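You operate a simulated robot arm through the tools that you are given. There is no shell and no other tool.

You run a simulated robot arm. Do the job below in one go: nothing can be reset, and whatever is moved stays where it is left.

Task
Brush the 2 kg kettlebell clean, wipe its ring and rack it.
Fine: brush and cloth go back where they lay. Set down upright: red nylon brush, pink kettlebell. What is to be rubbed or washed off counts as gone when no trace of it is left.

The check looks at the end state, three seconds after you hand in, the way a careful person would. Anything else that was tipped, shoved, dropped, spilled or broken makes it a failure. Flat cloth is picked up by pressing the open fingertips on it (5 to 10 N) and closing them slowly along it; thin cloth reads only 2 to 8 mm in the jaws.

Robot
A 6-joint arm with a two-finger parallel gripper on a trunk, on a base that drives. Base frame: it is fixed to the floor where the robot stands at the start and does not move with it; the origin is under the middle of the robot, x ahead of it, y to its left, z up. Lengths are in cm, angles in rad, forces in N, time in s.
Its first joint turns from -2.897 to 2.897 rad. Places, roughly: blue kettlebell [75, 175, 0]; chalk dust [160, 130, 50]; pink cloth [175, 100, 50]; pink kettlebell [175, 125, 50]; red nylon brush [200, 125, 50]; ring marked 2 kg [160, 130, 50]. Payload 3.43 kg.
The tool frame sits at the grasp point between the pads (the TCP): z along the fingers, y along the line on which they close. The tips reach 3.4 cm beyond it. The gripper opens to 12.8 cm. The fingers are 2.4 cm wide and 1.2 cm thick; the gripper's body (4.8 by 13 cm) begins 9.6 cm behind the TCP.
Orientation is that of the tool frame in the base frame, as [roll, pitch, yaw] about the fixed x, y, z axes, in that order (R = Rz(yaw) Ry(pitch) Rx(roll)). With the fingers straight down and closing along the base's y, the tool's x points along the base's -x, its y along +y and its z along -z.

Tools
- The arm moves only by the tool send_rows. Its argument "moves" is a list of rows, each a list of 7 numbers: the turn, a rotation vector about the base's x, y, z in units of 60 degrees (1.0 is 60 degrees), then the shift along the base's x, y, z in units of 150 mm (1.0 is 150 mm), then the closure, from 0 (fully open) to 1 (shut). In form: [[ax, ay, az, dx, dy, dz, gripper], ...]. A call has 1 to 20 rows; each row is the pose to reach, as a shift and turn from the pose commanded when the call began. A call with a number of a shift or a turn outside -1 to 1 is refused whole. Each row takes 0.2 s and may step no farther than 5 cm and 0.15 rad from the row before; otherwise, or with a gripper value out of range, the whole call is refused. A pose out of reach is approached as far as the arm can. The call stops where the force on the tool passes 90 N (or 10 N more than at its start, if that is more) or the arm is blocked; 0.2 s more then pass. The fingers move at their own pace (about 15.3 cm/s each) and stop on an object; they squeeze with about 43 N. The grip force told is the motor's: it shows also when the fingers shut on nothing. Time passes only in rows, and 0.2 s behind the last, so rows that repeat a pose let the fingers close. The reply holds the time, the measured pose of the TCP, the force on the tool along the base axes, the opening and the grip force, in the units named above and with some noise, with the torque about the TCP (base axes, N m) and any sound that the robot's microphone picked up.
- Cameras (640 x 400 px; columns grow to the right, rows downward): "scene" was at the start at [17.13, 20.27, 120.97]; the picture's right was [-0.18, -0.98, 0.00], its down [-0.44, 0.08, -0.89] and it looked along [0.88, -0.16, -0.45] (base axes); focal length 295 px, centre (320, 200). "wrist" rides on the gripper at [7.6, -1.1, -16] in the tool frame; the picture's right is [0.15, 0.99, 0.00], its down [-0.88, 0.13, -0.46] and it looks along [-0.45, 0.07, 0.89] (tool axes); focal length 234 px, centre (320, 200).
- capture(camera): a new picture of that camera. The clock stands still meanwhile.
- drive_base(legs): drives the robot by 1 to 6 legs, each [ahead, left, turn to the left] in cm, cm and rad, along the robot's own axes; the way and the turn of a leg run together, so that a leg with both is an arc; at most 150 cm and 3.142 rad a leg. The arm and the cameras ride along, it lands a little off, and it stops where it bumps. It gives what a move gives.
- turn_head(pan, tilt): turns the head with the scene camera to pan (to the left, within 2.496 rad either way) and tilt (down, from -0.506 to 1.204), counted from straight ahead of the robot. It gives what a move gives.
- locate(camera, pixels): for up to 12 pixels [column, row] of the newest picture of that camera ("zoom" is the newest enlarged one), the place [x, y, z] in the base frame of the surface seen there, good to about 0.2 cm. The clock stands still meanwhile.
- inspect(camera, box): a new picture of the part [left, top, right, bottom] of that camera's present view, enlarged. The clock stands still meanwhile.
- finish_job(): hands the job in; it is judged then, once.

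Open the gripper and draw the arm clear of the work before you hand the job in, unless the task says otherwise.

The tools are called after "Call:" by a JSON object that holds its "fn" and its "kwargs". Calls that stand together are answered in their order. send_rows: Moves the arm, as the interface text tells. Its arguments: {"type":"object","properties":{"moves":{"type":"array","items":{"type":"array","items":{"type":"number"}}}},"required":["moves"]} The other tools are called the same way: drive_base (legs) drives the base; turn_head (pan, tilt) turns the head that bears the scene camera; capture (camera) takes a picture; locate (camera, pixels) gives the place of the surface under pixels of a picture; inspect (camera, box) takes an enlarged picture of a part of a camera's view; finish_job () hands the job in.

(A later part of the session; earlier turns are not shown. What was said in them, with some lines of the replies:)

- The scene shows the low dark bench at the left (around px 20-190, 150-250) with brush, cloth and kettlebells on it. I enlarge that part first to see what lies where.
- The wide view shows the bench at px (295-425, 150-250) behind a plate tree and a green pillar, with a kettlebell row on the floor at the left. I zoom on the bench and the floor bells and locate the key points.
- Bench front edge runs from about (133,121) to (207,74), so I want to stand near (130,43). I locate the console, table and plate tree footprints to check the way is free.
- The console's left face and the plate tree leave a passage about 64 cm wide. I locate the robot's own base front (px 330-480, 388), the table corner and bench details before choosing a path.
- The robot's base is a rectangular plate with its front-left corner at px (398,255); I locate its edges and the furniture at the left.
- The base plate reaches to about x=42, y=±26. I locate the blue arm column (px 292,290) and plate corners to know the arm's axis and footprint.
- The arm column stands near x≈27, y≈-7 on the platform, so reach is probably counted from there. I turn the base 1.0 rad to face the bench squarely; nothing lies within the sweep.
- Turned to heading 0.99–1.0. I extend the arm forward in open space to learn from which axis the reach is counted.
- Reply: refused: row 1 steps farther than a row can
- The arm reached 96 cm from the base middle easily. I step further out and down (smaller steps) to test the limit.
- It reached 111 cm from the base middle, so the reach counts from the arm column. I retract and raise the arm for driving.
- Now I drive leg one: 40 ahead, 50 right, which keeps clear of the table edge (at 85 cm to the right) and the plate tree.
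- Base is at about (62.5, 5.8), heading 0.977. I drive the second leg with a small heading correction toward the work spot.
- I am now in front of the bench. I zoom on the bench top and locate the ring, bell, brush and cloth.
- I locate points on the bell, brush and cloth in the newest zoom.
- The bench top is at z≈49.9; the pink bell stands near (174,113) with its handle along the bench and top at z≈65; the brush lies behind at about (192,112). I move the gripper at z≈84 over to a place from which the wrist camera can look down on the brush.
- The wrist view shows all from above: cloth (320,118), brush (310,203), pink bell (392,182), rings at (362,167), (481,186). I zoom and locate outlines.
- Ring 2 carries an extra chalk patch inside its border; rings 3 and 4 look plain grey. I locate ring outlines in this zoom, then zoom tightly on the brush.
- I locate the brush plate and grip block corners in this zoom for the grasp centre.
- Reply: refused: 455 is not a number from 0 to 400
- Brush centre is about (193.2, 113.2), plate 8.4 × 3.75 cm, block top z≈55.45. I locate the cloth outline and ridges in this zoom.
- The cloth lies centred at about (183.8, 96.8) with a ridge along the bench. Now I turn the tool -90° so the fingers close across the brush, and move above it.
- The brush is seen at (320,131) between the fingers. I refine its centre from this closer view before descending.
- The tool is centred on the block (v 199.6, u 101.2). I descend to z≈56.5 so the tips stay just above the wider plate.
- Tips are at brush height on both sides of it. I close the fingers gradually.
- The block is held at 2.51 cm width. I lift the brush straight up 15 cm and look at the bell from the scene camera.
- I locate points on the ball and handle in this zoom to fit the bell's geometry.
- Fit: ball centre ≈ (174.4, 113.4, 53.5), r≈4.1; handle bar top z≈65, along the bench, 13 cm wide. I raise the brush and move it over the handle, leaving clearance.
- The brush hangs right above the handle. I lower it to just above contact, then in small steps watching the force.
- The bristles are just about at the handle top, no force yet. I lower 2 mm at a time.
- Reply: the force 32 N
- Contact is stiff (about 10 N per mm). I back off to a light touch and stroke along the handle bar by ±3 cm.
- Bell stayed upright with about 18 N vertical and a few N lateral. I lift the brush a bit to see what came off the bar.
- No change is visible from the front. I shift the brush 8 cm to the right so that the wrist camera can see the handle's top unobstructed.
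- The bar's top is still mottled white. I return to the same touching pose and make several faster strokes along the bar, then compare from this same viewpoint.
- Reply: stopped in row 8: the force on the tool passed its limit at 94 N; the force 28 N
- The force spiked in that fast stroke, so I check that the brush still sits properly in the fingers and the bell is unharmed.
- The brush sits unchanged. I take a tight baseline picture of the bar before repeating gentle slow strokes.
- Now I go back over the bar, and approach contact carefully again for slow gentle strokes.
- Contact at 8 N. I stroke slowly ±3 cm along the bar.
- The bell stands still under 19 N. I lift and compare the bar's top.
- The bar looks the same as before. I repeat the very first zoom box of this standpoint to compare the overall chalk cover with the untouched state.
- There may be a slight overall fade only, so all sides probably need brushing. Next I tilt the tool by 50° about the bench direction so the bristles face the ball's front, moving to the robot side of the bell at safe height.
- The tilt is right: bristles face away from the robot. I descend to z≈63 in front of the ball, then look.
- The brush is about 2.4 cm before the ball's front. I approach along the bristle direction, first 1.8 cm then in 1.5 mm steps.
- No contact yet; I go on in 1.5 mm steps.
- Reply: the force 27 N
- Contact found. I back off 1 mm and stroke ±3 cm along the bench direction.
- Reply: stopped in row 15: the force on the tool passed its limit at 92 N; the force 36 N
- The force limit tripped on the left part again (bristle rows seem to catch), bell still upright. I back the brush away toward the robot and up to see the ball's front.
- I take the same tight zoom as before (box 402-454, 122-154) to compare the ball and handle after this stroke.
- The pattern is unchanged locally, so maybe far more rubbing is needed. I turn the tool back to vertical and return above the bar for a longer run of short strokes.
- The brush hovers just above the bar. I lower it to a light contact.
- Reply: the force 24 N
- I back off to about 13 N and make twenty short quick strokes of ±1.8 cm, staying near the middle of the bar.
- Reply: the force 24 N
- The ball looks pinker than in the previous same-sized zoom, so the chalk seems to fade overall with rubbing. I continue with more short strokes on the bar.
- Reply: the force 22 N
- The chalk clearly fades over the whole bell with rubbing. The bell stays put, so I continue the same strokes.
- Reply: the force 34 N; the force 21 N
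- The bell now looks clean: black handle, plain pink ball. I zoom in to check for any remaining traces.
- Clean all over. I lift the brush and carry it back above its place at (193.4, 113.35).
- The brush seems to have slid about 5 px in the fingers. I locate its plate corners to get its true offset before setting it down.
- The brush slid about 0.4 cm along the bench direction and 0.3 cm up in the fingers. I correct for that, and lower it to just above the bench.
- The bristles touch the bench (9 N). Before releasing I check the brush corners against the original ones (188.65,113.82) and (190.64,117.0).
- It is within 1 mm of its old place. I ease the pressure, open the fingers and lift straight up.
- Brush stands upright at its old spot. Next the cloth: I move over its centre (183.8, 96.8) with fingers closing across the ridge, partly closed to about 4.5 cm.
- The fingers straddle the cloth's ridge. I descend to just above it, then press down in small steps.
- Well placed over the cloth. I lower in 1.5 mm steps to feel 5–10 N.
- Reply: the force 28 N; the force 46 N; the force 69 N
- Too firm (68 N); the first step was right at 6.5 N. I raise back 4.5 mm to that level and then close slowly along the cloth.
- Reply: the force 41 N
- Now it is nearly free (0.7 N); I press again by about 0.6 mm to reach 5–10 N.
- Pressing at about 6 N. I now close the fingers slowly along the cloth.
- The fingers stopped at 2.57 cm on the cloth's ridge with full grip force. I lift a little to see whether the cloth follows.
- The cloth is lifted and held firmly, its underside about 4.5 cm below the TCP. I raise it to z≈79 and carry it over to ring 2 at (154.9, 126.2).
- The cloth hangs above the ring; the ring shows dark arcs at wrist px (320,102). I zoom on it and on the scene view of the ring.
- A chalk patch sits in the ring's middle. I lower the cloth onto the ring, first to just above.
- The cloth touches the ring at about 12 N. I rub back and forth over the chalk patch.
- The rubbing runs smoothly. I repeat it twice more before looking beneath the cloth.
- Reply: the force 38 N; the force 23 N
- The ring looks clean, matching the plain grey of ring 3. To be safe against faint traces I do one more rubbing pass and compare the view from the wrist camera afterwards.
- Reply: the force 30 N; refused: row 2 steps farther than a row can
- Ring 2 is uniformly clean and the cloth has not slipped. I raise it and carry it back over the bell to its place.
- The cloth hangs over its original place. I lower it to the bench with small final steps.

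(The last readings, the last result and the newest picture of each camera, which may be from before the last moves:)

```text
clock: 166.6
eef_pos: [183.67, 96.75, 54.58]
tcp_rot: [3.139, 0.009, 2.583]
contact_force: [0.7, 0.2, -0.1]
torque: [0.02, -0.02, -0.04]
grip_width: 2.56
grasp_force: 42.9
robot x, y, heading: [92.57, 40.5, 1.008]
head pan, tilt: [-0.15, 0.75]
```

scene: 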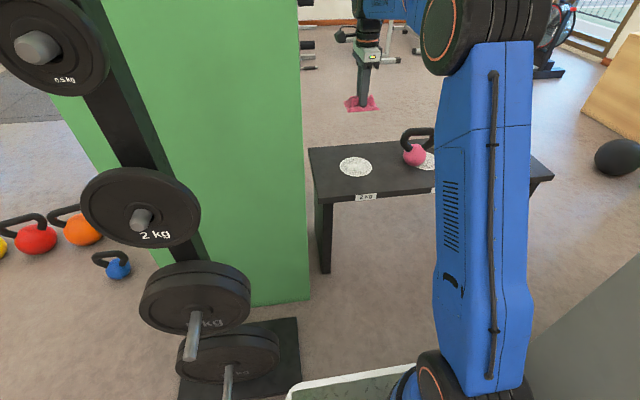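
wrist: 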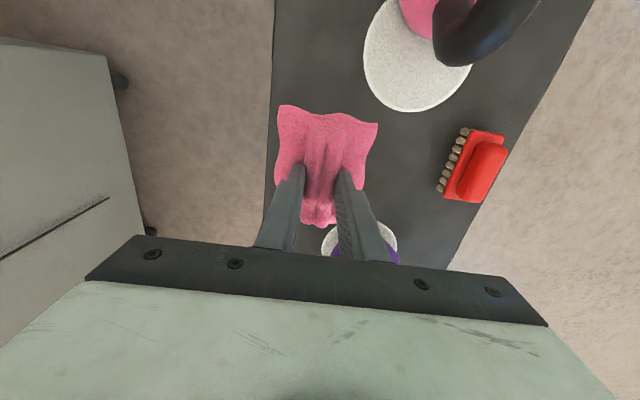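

Call:
{"fn": "send_rows", "kwargs": {"moves": [[0, 0, 0, 0, 0, -0.007, 1], [0, 0, 0, 0, 0, -0.007, 1]]}}

Call:
{"fn": "inspect", "kwargs": {"camera": "wrist", "box": [256, 95, 400, 235]}}

Call:
{"fn": "locate", "kwargs": {"camera": "zoom", "pixels": [[70, 40], [345, 85], [205, 355], [300, 240], [66, 210]]}}

```text
clock: 167.2
eef_pos: [183.63, 96.73, 54.44]
tcp_rot: [3.14, 0.009, 2.586]
contact_force: [0.5, 0.4, -0.5]
torque: [-0.03, -0.01, 0.05]
grip_width: 2.59
grasp_force: 43.2
robot x, y, heading: [92.64, 40.54, 1.002]
head pan, tilt: [-0.15, 0.75]
```

```text
2.86 times, centred on (328, 165) of wrist
```

zoom: 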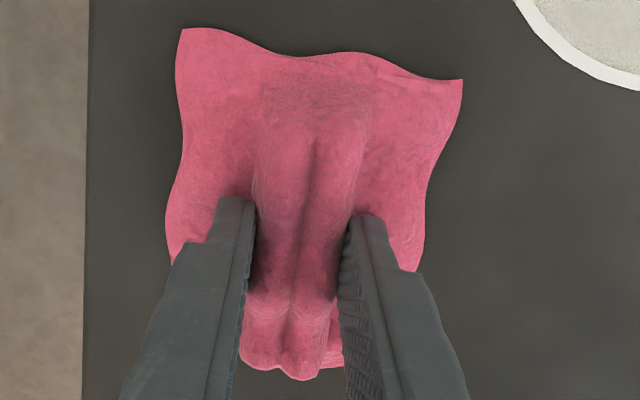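

```text
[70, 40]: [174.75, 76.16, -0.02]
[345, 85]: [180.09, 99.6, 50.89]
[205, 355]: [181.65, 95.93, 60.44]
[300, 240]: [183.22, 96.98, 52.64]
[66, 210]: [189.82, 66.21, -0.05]
```

Call:
{"fn": "locate", "kwargs": {"camera": "zoom", "pixels": [[184, 34], [458, 84], [172, 210], [425, 245]]}}

Call:
{"fn": "send_rows", "kwargs": {"moves": [[0, 0, 0, 0, 0, -0.005, 1], [0, 0, 0, 0, 0, -0.005, 1]]}}

```text
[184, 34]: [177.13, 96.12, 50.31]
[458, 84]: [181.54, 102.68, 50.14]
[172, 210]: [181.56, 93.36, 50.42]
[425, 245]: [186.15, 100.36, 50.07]
```

```text
clock: 167.8
eef_pos: [183.59, 96.75, 54.39]
tcp_rot: [3.14, 0.008, 2.585]
contact_force: [0.3, 0.0, 1.9]
torque: [0.03, 0.12, 0.03]
grip_width: 2.57
grasp_force: 43.1
robot x, y, heading: [92.33, 40.45, 1.0]
head pan, tilt: [-0.15, 0.75]
```

The cloth corners are within 3 mm of the old ones and it just touches. I open the fingers moderately and lift straight up.

Call:
{"fn": "send_rows", "kwargs": {"moves": [[0, 0, 0, 0, 0, 0.003, 0.9], [0, 0, 0, 0, 0, 0.003, 0.8], [0, 0, 0, 0, 0, 0.003, 0.72], [0, 0, 0, 0, 0, 0.003, 0.65], [0, 0, 0, 0, 0, 0.003, 0.65], [0, 0, 0, 0, 0, 0.03, 0.65], [0, 0, 0, 0, 0, 0.1, 0.65], [0, 0, 0, 0, 0, 0.25, 0.6], [0, 0, 0, 0, 0, 0.5, 0.5], [0, 0, 0, 0, 0, 0.8, 0.3], [0, 0, 0, 0, 0, 1.0, 0]]}}

Call:
{"fn": "send_rows", "kwargs": {"moves": [[0, 0, 0, 0, 0, 0.3, 0], [0, 0, 0, 0, 0, 0.6, 0], [0, 0, 0, 0, 0, 0.8, 0], [0, 0, 0, 0, 0, 0.8, 0]]}}

Call:
{"fn": "capture", "kwargs": {"camera": "wrist"}}

Call:
{"fn": "inspect", "kwargs": {"camera": "scene", "box": [300, 105, 550, 261]}}

```text
clock: 170.2
eef_pos: [183.64, 96.65, 69.53]
tcp_rot: [3.139, 0.009, 2.584]
contact_force: [-0.2, 0.9, -0.5]
torque: [0.01, 0.01, 0.01]
grip_width: 12.78
grasp_force: 0.0
robot x, y, heading: [92.39, 40.12, 1.009]
head pan, tilt: [-0.15, 0.75]
```

```text
clock: 171.2
eef_pos: [183.86, 96.59, 81.34]
tcp_rot: [3.14, 0.009, 2.587]
contact_force: [0.5, 0.0, 0.5]
torque: [-0.03, 0.02, -0.03]
grip_width: 12.78
grasp_force: 0.1
robot x, y, heading: [92.43, 40.71, 1.001]
head pan, tilt: [-0.15, 0.75]
```

```text
taken
```

wrist: 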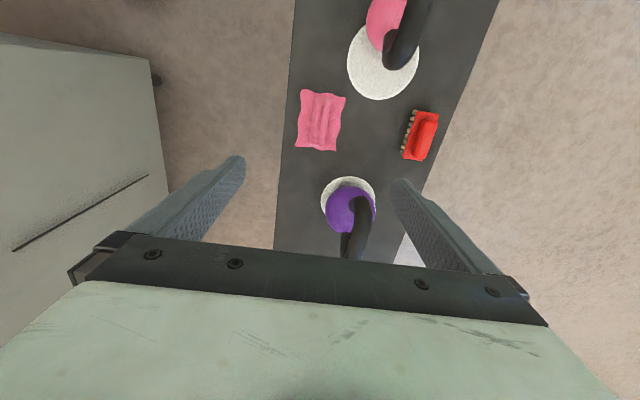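

```text
2.56 times, centred on (425, 183) of scene
```

zoom: 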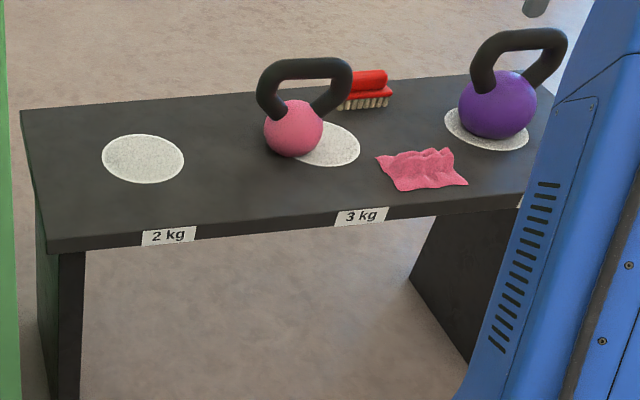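

Cloth and brush are back in place; the ring is clean. Now I move above the pink bell to measure its handle from overhead.

Call:
{"fn": "send_rows", "kwargs": {"moves": [[0, 0, 0, -0.15, 0.26, 0.05, 0], [0, 0, 0, -0.3, 0.52, 0.1, 0], [0, 0, 0, -0.45, 0.78, 0.15, 0], [0, 0, 0, -0.55, 0.98, 0.15, 0]]}}

Call:
{"fn": "send_rows", "kwargs": {"moves": [[0, 0, 0, -0.095, 0.155, 0, 0], [0, 0, 0, -0.095, 0.155, 0, 0]]}}

Call:
{"fn": "capture", "kwargs": {"camera": "wrist"}}

Call:
{"fn": "inspect", "kwargs": {"camera": "wrist", "box": [264, 70, 376, 160]}}

```text
clock: 172.2
eef_pos: [175.52, 111.31, 83.61]
tcp_rot: [3.139, 0.01, 2.585]
contact_force: [0.6, -0.2, -0.7]
torque: [0.03, 0.0, 0.0]
grip_width: 12.81
grasp_force: 0.0
robot x, y, heading: [92.33, 40.78, 1.002]
head pan, tilt: [-0.15, 0.75]
```

```text
clock: 172.8
eef_pos: [174.07, 113.75, 83.6]
tcp_rot: [3.141, 0.009, 2.585]
contact_force: [-0.2, -0.2, -0.3]
torque: [0.01, 0.04, 0.0]
grip_width: 12.8
grasp_force: 0.0
robot x, y, heading: [92.48, 40.86, 1.003]
head pan, tilt: [-0.15, 0.75]
```

```text
taken
```

wrist: 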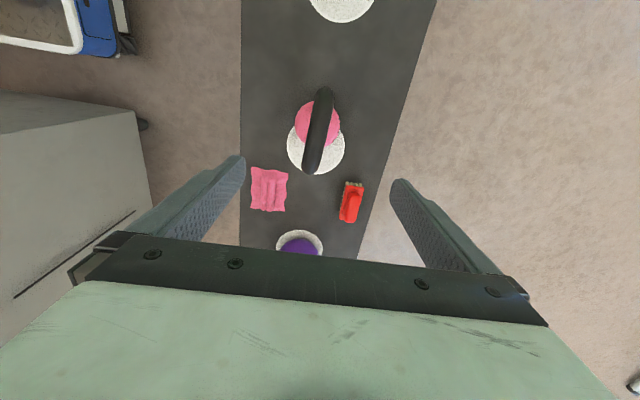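

```text
4.44 times, centred on (320, 115) of wrist
```

zoom: 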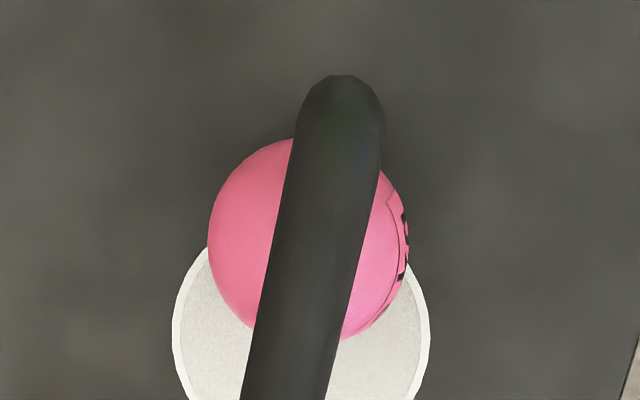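

I locate points along the bar and its edges for the grasp centre.

Call:
{"fn": "locate", "kwargs": {"camera": "zoom", "pixels": [[342, 82], [335, 140], [320, 210], [305, 290], [293, 370], [285, 220], [365, 230], [300, 140], [376, 150], [255, 360], [338, 360], [240, 220]]}}

Call:
{"fn": "inspect", "kwargs": {"camera": "wrist", "box": [280, 80, 360, 190]}}

Call:
{"fn": "locate", "kwargs": {"camera": "zoom", "pixels": [[230, 335], [235, 340], [220, 325], [250, 200], [265, 100], [275, 60]]}}

```text
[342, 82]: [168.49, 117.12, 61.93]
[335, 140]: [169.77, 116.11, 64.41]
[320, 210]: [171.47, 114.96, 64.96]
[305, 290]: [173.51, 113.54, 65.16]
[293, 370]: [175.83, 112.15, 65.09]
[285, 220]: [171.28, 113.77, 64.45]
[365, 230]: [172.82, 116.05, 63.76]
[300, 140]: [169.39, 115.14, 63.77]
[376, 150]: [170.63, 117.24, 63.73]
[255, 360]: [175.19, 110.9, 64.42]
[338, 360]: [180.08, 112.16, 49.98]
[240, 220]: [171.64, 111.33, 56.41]
```

```text
3.64 times, centred on (320, 135) of wrist
```

zoom: 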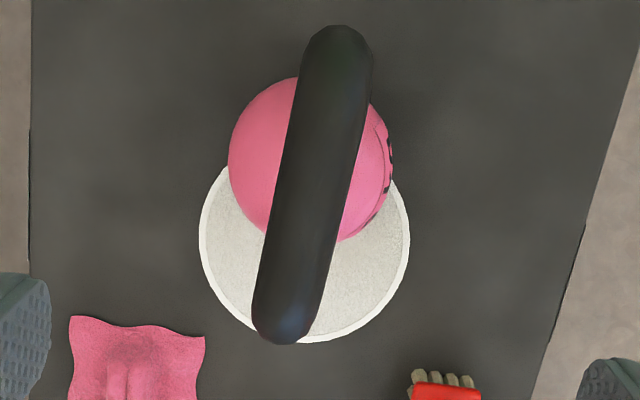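

```text
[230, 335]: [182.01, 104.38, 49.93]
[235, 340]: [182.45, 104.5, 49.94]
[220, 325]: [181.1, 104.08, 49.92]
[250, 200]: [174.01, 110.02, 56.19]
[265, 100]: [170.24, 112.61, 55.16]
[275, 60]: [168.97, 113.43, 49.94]
```

Call:
{"fn": "locate", "kwargs": {"camera": "zoom", "pixels": [[285, 335], [288, 315], [338, 32], [335, 50], [300, 250], [318, 150], [262, 280], [330, 250], [290, 180], [348, 180]]}}

```text
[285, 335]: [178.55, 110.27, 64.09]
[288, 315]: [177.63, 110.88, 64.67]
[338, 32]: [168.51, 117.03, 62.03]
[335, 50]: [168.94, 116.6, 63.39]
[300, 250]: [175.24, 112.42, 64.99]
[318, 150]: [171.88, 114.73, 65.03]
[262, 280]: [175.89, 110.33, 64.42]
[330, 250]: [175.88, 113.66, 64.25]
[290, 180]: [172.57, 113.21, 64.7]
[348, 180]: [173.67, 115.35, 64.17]
```

The bar is centred at about (174.03, 113.46, 63.6), radius 1.5 cm. I descend with open fingers around it.

Call:
{"fn": "send_rows", "kwargs": {"moves": [[0, 0, 0, -0.002, -0.017, -0.3, 0], [0, 0, 0, -0.002, -0.017, -0.6, 0], [0, 0, 0, -0.002, -0.017, -0.9, 0], [0, 0, 0, -0.002, -0.017, -1.0, 0]]}}

Call:
{"fn": "send_rows", "kwargs": {"moves": [[0, 0, 0, 0, 0, -0.15, 0], [0, 0, 0, 0, 0, -0.3, 0], [0, 0, 0, 0, 0, -0.335, 0], [0, 0, 0, 0, 0, -0.335, 0]]}}

Call:
{"fn": "capture", "kwargs": {"camera": "wrist"}}

Call:
{"fn": "inspect", "kwargs": {"camera": "scene", "box": [380, 90, 492, 180]}}

```text
clock: 173.8
eef_pos: [173.7, 113.53, 68.49]
tcp_rot: [3.141, 0.009, 2.586]
contact_force: [0.0, -1.3, 1.8]
torque: [0.01, 0.02, 0.03]
grip_width: 12.78
grasp_force: 0.0
robot x, y, heading: [92.25, 40.51, 1.006]
head pan, tilt: [-0.15, 0.75]
```

```text
clock: 174.8
eef_pos: [173.83, 113.43, 63.59]
tcp_rot: [3.141, 0.008, 2.586]
contact_force: [0.2, 0.3, 0.0]
torque: [-0.01, -0.03, 0.0]
grip_width: 12.81
grasp_force: 0.1
robot x, y, heading: [92.47, 40.26, 1.004]
head pan, tilt: [-0.15, 0.75]
```

```text
taken
```

wrist: 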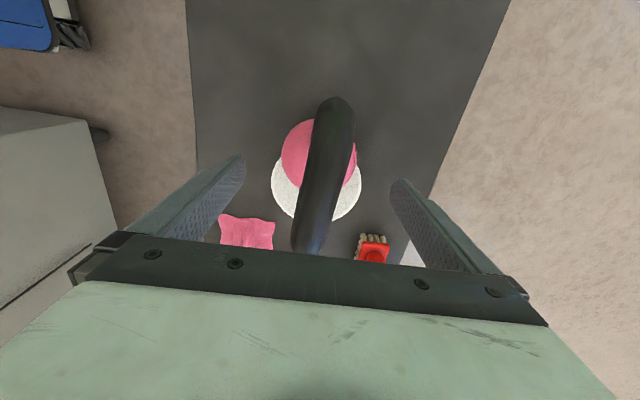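

```text
4.44 times, centred on (436, 135) of scene
```

zoom: 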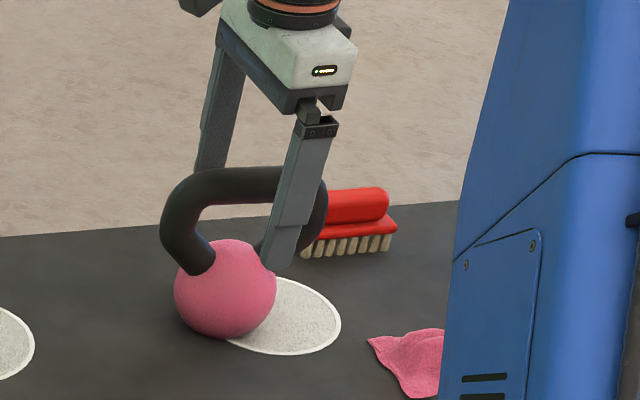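

The fingers straddle the bar. I close them gradually.

Call:
{"fn": "send_rows", "kwargs": {"moves": [[0, 0, 0, 0, 0, 0, 0.3], [0, 0, 0, 0, 0, 0, 0.5], [0, 0, 0, 0, 0, 0, 0.65], [0, 0, 0, 0, 0, 0, 0.72], [0, 0, 0, 0, 0, 0, 0.75], [0, 0, 0, 0, 0, 0, 0.78], [0, 0, 0, 0, 0, 0, 0.81], [0, 0, 0, 0, 0, 0, 0.85], [0, 0, 0, 0, 0, 0, 0.9], [0, 0, 0, 0, 0, 0, 1], [0, 0, 0, 0, 0, 0, 1], [0, 0, 0, 0, 0, 0, 1]]}}

Call:
{"fn": "inspect", "kwargs": {"camera": "scene", "box": [380, 90, 492, 180]}}

```text
clock: 177.4
eef_pos: [173.79, 113.48, 63.64]
tcp_rot: [3.14, 0.01, 2.584]
contact_force: [3.3, 1.4, 0.7]
torque: [-0.02, 0.1, -0.31]
grip_width: 3.01
grasp_force: 43.1
robot x, y, heading: [92.42, 40.47, 1.007]
head pan, tilt: [-0.15, 0.75]
```

```text
4.44 times, centred on (436, 135) of scene
```

zoom: 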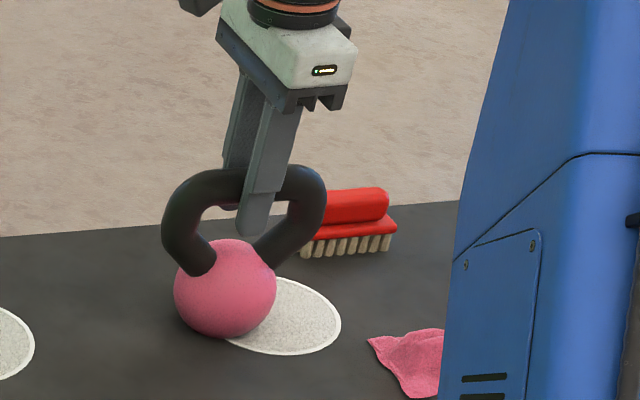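

The bar is held at 3.01 cm. I lift slowly 5 cm and check that the bell hangs straight.

Call:
{"fn": "send_rows", "kwargs": {"moves": [[0, 0, 0, 0, 0, 0.02, 1], [0, 0, 0, 0, 0, 0.06, 1], [0, 0, 0, 0, 0, 0.12, 1], [0, 0, 0, 0, 0, 0.2, 1], [0, 0, 0, 0, 0, 0.28, 1], [0, 0, 0, 0, 0, 0.34, 1], [0, 0, 0, 0, 0, 0.34, 1]]}}

Call:
{"fn": "inspect", "kwargs": {"camera": "scene", "box": [380, 90, 492, 180]}}

Call:
{"fn": "capture", "kwargs": {"camera": "wrist"}}

```text
clock: 179.0
eef_pos: [173.94, 113.24, 68.58]
tcp_rot: [-3.141, 0.008, 2.584]
contact_force: [-0.5, -0.5, -19.4]
torque: [0.04, 0.06, -0.02]
grip_width: 2.94
grasp_force: 42.7
robot x, y, heading: [92.6, 40.26, 1.004]
head pan, tilt: [-0.15, 0.75]
```

```text
4.44 times, centred on (436, 135) of scene
```

zoom: 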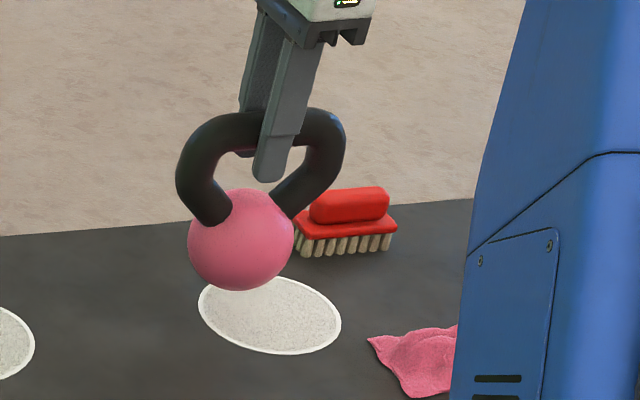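

```text
taken
```

wrist: 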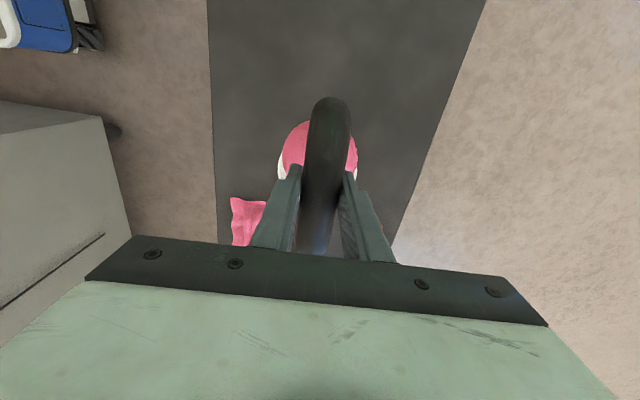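

The load reads about 19.5 N, so it is indeed the 2 kg bell and it hangs straight. I carry it to ring 2.

Call:
{"fn": "send_rows", "kwargs": {"moves": [[0, 0, 0, -0.08, 0.054, 0, 1], [0, 0, 0, -0.21, 0.142, 0, 1], [0, 0, 0, -0.35, 0.237, 0, 1], [0, 0, 0, -0.49, 0.331, 0, 1], [0, 0, 0, -0.635, 0.429, 0, 1]]}}

Call:
{"fn": "send_rows", "kwargs": {"moves": [[0, 0, 0, -0.14, 0.095, 0, 1], [0, 0, 0, -0.28, 0.189, 0, 1], [0, 0, 0, -0.42, 0.284, 0, 1], [0, 0, 0, -0.56, 0.378, 0, 1], [0, 0, 0, -0.635, 0.429, 0, 1], [0, 0, 0, -0.635, 0.429, 0, 1]]}}

Call:
{"fn": "send_rows", "kwargs": {"moves": [[0, 0, 0, 0, 0, 0, 1], [0, 0, 0, 0, 0, 0, 1]]}}

Call:
{"fn": "capture", "kwargs": {"camera": "wrist"}}

Call:
{"fn": "inspect", "kwargs": {"camera": "scene", "box": [320, 95, 432, 190]}}

```text
clock: 180.2
eef_pos: [164.45, 119.77, 68.64]
tcp_rot: [3.14, 0.008, 2.583]
contact_force: [1.4, -1.4, -20.4]
torque: [0.01, 0.06, -0.02]
grip_width: 2.94
grasp_force: 43.0
robot x, y, heading: [92.44, 40.46, 1.007]
head pan, tilt: [-0.15, 0.75]
```

```text
clock: 181.6
eef_pos: [154.74, 126.32, 68.56]
tcp_rot: [3.14, 0.008, 2.584]
contact_force: [0.1, 0.4, -18.6]
torque: [0.01, 0.05, 0.02]
grip_width: 2.94
grasp_force: 43.2
robot x, y, heading: [92.31, 40.59, 1.006]
head pan, tilt: [-0.15, 0.75]
```

```text
clock: 182.2
eef_pos: [154.85, 126.29, 68.55]
tcp_rot: [3.141, 0.008, 2.584]
contact_force: [0.5, 0.8, -19.5]
torque: [0.07, 0.09, 0.0]
grip_width: 2.94
grasp_force: 42.4
robot x, y, heading: [92.51, 40.55, 1.005]
head pan, tilt: [-0.15, 0.75]
```

```text
taken
```

wrist: 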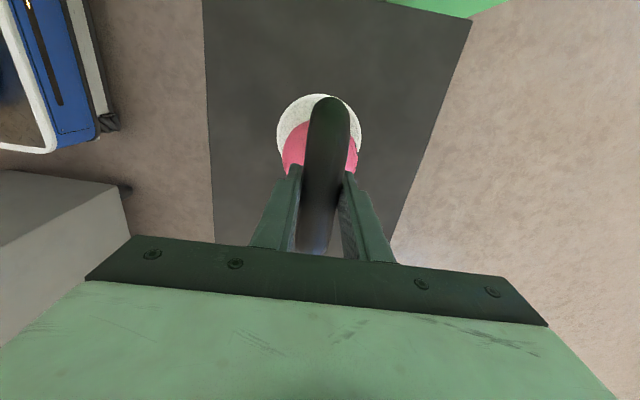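

```text
4.21 times, centred on (376, 142) of scene
```

zoom: 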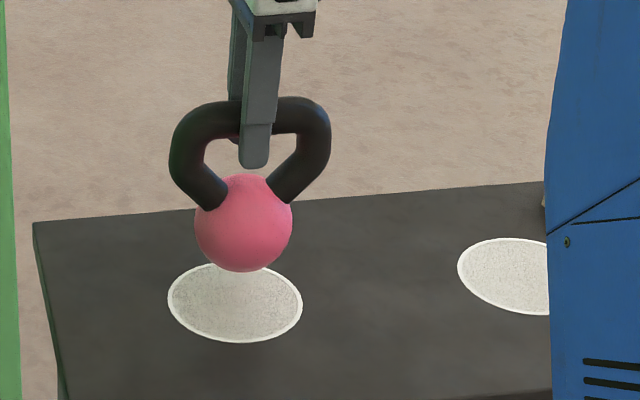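

It hangs above ring 2. I lower to about 0.8 cm above the bench and check the alignment.

Call:
{"fn": "send_rows", "kwargs": {"moves": [[0, 0, 0, 0, 0, -0.08, 1], [0, 0, 0, 0, 0, -0.16, 1], [0, 0, 0, 0, 0, -0.24, 1], [0, 0, 0, 0, 0, -0.275, 1], [0, 0, 0, 0, 0, -0.275, 1]]}}

Call:
{"fn": "inspect", "kwargs": {"camera": "scene", "box": [325, 115, 405, 185]}}

Call:
{"fn": "locate", "kwargs": {"camera": "zoom", "pixels": [[230, 250], [265, 250], [200, 250], [240, 220], [240, 290], [280, 270], [190, 225], [250, 310], [128, 290], [370, 290], [240, 376], [300, 340]]}}

```text
clock: 183.4
eef_pos: [154.89, 126.26, 64.42]
tcp_rot: [3.141, 0.008, 2.583]
contact_force: [-0.2, -0.3, -18.7]
torque: [0.05, 0.11, 0.01]
grip_width: 2.96
grasp_force: 43.2
robot x, y, heading: [92.27, 40.09, 1.005]
head pan, tilt: [-0.15, 0.75]
```

```text
5.71 times, centred on (365, 150) of scene
```

zoom: 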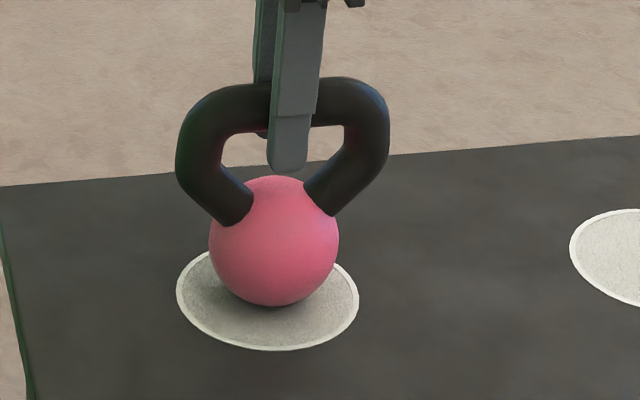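

```text
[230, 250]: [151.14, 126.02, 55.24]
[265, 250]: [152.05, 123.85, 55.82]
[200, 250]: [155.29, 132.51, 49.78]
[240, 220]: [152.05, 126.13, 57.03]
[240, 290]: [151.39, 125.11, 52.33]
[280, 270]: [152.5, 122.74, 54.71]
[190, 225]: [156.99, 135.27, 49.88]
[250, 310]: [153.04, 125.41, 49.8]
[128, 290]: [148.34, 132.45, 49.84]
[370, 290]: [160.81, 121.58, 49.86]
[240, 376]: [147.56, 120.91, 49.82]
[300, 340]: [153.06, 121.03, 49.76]
```

The ball centre fits at (155.0, 126.05), within 2 mm of the ring centre (154.9, 126.2). I lower it the last millimetres to contact.

Call:
{"fn": "send_rows", "kwargs": {"moves": [[0, 0, 0, 0, 0, -0.02, 1], [0, 0, 0, 0, 0, -0.04, 1], [0, 0, 0, 0, 0, -0.04, 1]]}}

Call:
{"fn": "send_rows", "kwargs": {"moves": [[0, 0, 0, 0, 0, -0.008, 1], [0, 0, 0, 0, 0, -0.008, 1]]}}

Call:
{"fn": "send_rows", "kwargs": {"moves": [[0, 0, 0, 0, 0, -0.008, 1], [0, 0, 0, 0, 0, -0.008, 1]]}}

```text
clock: 184.2
eef_pos: [154.77, 126.23, 63.83]
tcp_rot: [3.141, 0.009, 2.586]
contact_force: [-0.4, -0.5, -20.6]
torque: [0.02, 0.08, 0.01]
grip_width: 2.97
grasp_force: 42.8
robot x, y, heading: [92.44, 40.4, 1.003]
head pan, tilt: [-0.15, 0.75]
```

```text
clock: 184.8
eef_pos: [154.85, 126.31, 63.81]
tcp_rot: [-3.141, 0.01, 2.585]
contact_force: [0.3, -0.1, -20.0]
torque: [0.01, 0.07, -0.02]
grip_width: 2.99
grasp_force: 43.1
robot x, y, heading: [92.38, 40.71, 1.007]
head pan, tilt: [-0.15, 0.75]
```

```text
clock: 185.4
eef_pos: [154.82, 126.19, 63.73]
tcp_rot: [3.141, 0.01, 2.585]
contact_force: [-0.5, 0.5, -19.1]
torque: [0.04, 0.04, -0.02]
grip_width: 2.99
grasp_force: 43.2
robot x, y, heading: [92.59, 40.66, 1.004]
head pan, tilt: [-0.15, 0.75]
```

Call:
{"fn": "send_rows", "kwargs": {"moves": [[0, 0, 0, 0, 0, -0.008, 1], [0, 0, 0, 0, 0, -0.008, 1]]}}

Call:
{"fn": "send_rows", "kwargs": {"moves": [[0, 0, 0, 0, 0, -0.008, 1], [0, 0, 0, 0, 0, -0.008, 1]]}}

```text
clock: 186.0
eef_pos: [154.85, 126.29, 63.7]
tcp_rot: [3.138, 0.01, 2.585]
contact_force: [1.9, 0.5, -5.8]
torque: [-0.27, -0.16, 0.01]
grip_width: 2.94
grasp_force: 43.4
robot x, y, heading: [92.46, 40.53, 1.006]
head pan, tilt: [-0.15, 0.75]
```

```text
clock: 186.6
eef_pos: [154.86, 126.28, 63.71]
tcp_rot: [3.137, 0.01, 2.585]
contact_force: [3.5, 1.6, 13.6]
torque: [-0.59, -0.11, 0.04]
grip_width: 2.95
grasp_force: 42.9
robot x, y, heading: [92.48, 40.62, 1.003]
head pan, tilt: [-0.15, 0.75]
```

The bell stands on the bench. I relieve the extra pressure and open the fingers slowly.

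Call:
{"fn": "send_rows", "kwargs": {"moves": [[0, 0, 0, 0, 0, 0.005, 1], [0, 0, 0, 0, 0, 0.005, 0.85], [0, 0, 0, 0, 0, 0.005, 0.75], [0, 0, 0, 0, 0, 0.005, 0.7], [0, 0, 0, 0, 0, 0.005, 0.6], [0, 0, 0, 0, 0, 0.005, 0.4], [0, 0, 0, 0, 0, 0.005, 0.2], [0, 0, 0, 0, 0, 0.005, 0], [0, 0, 0, 0, 0, 0.005, 0]]}}

Call:
{"fn": "inspect", "kwargs": {"camera": "scene", "box": [325, 115, 405, 185]}}

Call:
{"fn": "capture", "kwargs": {"camera": "wrist"}}

```text
clock: 188.6
eef_pos: [154.76, 126.21, 63.55]
tcp_rot: [3.138, 0.008, 2.585]
contact_force: [-0.3, -0.3, -0.2]
torque: [-0.02, 0.03, -0.01]
grip_width: 12.79
grasp_force: 0.1
robot x, y, heading: [92.5, 40.7, 0.998]
head pan, tilt: [-0.15, 0.75]
```

```text
5.71 times, centred on (365, 150) of scene
```

zoom: 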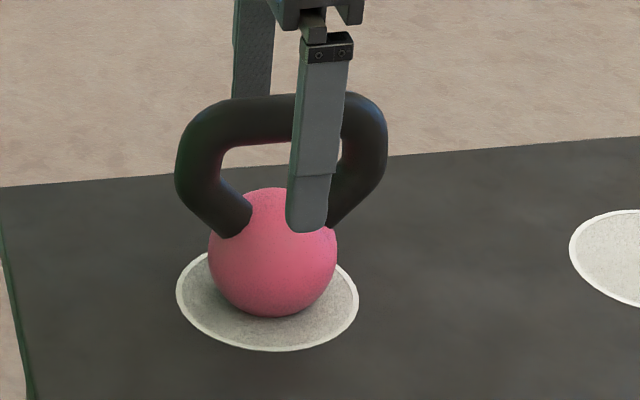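

```text
taken
```

wrist: 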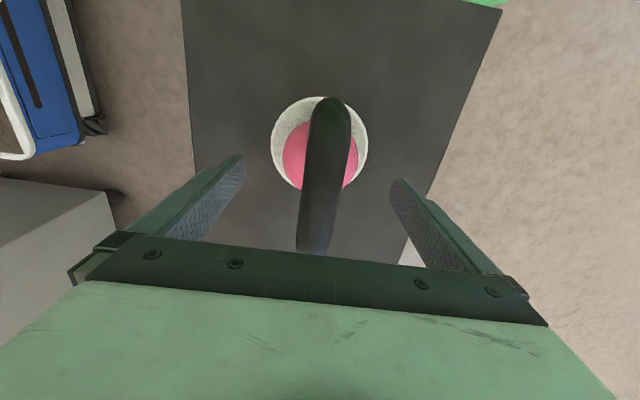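

The bell stands upright within the ring. I raise the arm straight up and then look at everything.

Call:
{"fn": "send_rows", "kwargs": {"moves": [[0, 0, 0, 0, 0, 0.15, 0], [0, 0, 0, 0, 0, 0.4, 0], [0, 0, 0, 0, 0, 0.7, 0], [0, 0, 0, 0, 0, 1.0, 0]]}}

Call:
{"fn": "send_rows", "kwargs": {"moves": [[0, 0, 0, 0, 0, 0.3, 0], [0, 0, 0, 0, 0, 0.6, 0], [0, 0, 0, 0, 0, 0.6, 0]]}}

Call:
{"fn": "capture", "kwargs": {"camera": "wrist"}}

Call:
{"fn": "inspect", "kwargs": {"camera": "wrist", "box": [264, 60, 376, 150]}}

Call:
{"fn": "inspect", "kwargs": {"camera": "scene", "box": [300, 105, 550, 261]}}

```text
clock: 189.6
eef_pos: [154.97, 126.3, 78.7]
tcp_rot: [3.139, 0.008, 2.585]
contact_force: [-0.4, -0.3, -0.9]
torque: [-0.01, -0.01, -0.01]
grip_width: 12.82
grasp_force: 0.1
robot x, y, heading: [92.62, 40.42, 1.001]
head pan, tilt: [-0.15, 0.75]
```

```text
clock: 190.4
eef_pos: [155.03, 126.41, 87.61]
tcp_rot: [3.14, 0.009, 2.586]
contact_force: [-0.3, 0.5, 0.0]
torque: [0.02, 0.01, -0.02]
grip_width: 12.79
grasp_force: 0.0
robot x, y, heading: [92.83, 40.42, 1.001]
head pan, tilt: [-0.15, 0.75]
```

```text
taken
```

wrist: 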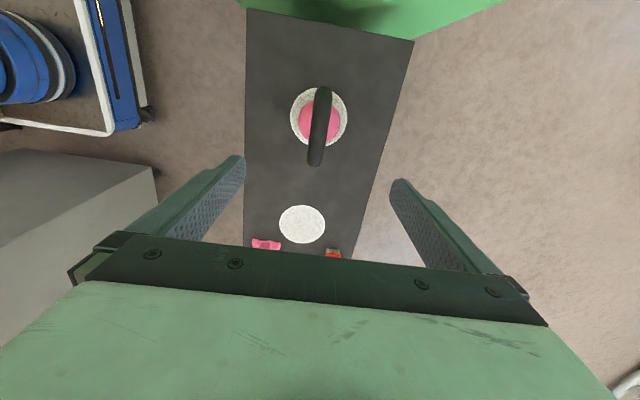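

```text
4.44 times, centred on (320, 105) of wrist
```

zoom: 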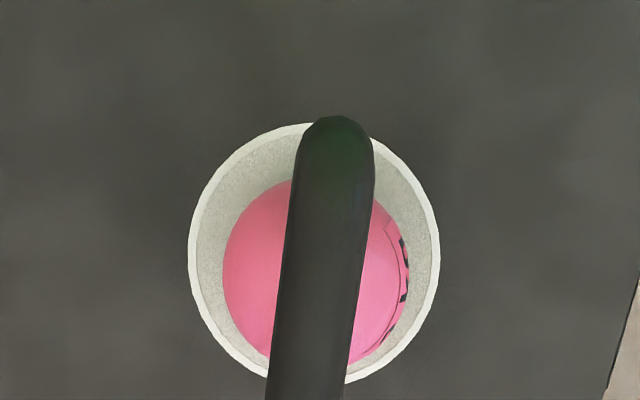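

```text
2.56 times, centred on (425, 183) of scene
```

zoom: 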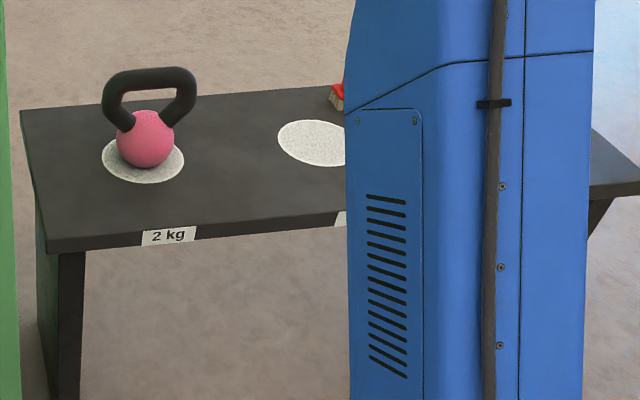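

The bell sits within ring 2 and looks clean. I draw the arm back from the bench toward the robot for a clear final look.

Call:
{"fn": "send_rows", "kwargs": {"moves": [[0, 0, 0, -0.1, -0.2, 0.1, 0], [0, 0, 0, -0.2, -0.45, 0.1, 0], [0, 0, 0, -0.3, -0.7, 0.1, 0], [0, 0, 0, -0.4, -0.98, 0.1, 0]]}}

Call:
{"fn": "send_rows", "kwargs": {"moves": [[0, 0, 0, -0.1, -0.2, 0, 0], [0, 0, 0, -0.2, -0.4, 0, 0], [0, 0, 0, -0.3, -0.6, 0, 0], [0, 0, 0, -0.3, -0.6, 0, 0]]}}

Call:
{"fn": "capture", "kwargs": {"camera": "scene"}}

Call:
{"fn": "inspect", "kwargs": {"camera": "scene", "box": [330, 120, 394, 185]}}

Call:
{"fn": "capture", "kwargs": {"camera": "wrist"}}

```text
clock: 191.4
eef_pos: [149.12, 111.38, 88.72]
tcp_rot: [-3.14, 0.009, 2.583]
contact_force: [-0.1, 0.6, -1.0]
torque: [-0.04, 0.06, 0.01]
grip_width: 12.81
grasp_force: 0.0
robot x, y, heading: [92.78, 40.49, 1.0]
head pan, tilt: [-0.15, 0.75]
```

```text
clock: 192.4
eef_pos: [144.49, 102.57, 88.91]
tcp_rot: [3.141, 0.008, 2.584]
contact_force: [0.2, -0.2, 1.1]
torque: [-0.04, 0.02, -0.05]
grip_width: 12.77
grasp_force: 0.1
robot x, y, heading: [92.44, 40.9, 1.003]
head pan, tilt: [-0.15, 0.75]
```

```text
taken
```

scene: 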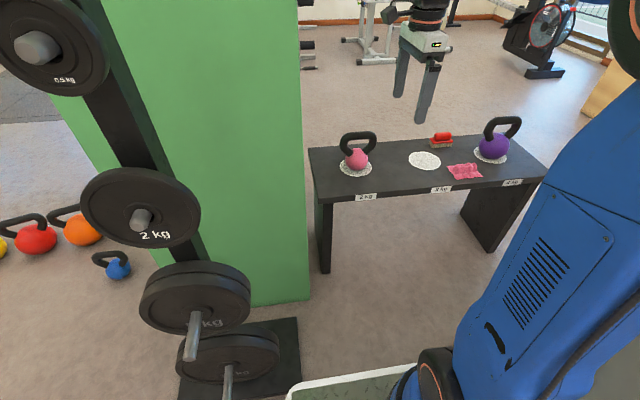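

```text
6.15 times, centred on (362, 152) of scene
```

zoom: 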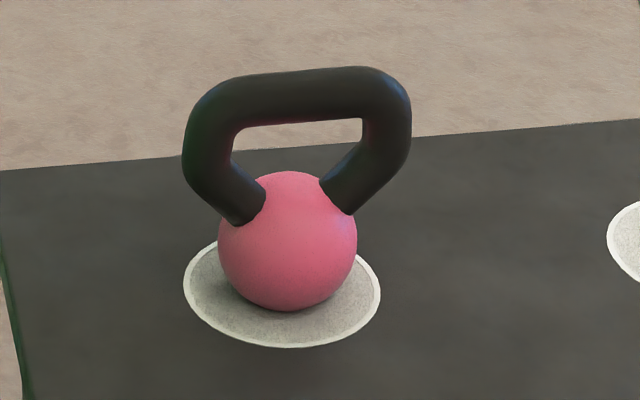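

```text
taken
```

wrist: 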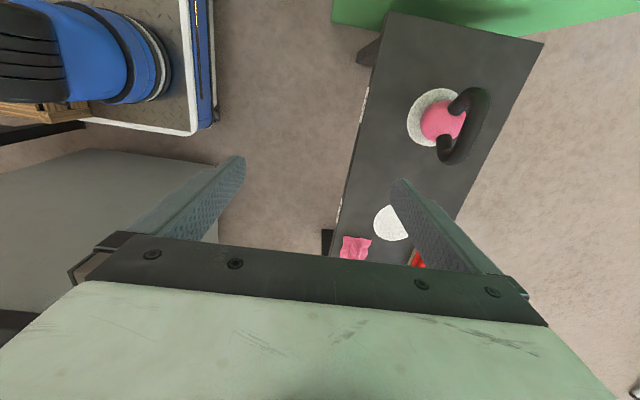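

All is in order: bell on ring 2, brush and cloth back. A last zoom on the right part confirms brush, cloth and purple bell.

Call:
{"fn": "inspect", "kwargs": {"camera": "scene", "box": [395, 105, 535, 195]}}

Call:
{"fn": "locate", "kwargs": {"camera": "zoom", "pixels": [[175, 130], [215, 165], [240, 155], [310, 320], [395, 320], [240, 270], [450, 190]]}}

```text
4.44 times, centred on (465, 150) of scene
```

zoom: 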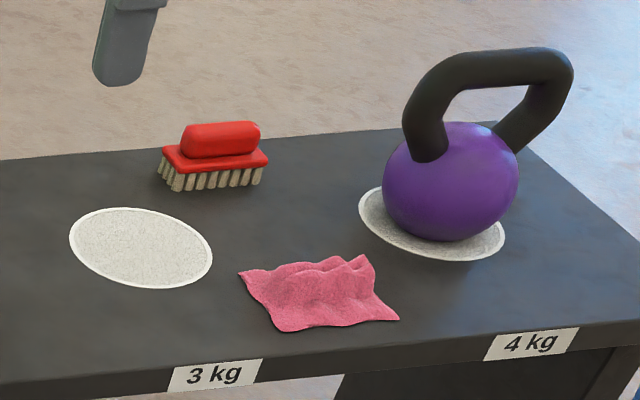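

```text
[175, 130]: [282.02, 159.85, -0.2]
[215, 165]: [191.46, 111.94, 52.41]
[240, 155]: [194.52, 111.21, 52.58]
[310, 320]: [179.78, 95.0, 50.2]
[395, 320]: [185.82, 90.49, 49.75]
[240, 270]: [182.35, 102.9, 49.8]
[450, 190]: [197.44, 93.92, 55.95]
```

Brush upright, cloth at its place, purple bell untouched, pink bell clean on its clean ring, gripper open and clear of the bench. I hand the job in.

Call:
{"fn": "finish_job", "kwargs": {}}

```text
The job is handed in.
```

The 2 kg kettlebell is brushed clean and stands upright on its wiped 2 kg ring. The job is handed in; no verdict has come back yet.

- **Kettlebell:** no chalk shows on the handle or the parts of the ball the cameras could see. I did not look at the back of the ball directly. It weighed about 2 kg when lifted, and it sits within about 2 mm of the ring's centre.
- **Ring:** the chalk patch in the middle is gone and the surface looks uniform.
- **Brush:** it is back upright, within about 1 mm of where it lay.
- **Cloth:** it is back in place, within about 3 mm of where it lay.
- **Other items:** the purple kettlebell on the bench looks untouched.

While brushing, the force limit stopped the arm twice and the kettlebell slid a few millimetres, but it did not tip. The gripper is open and the arm is clear of the bench.
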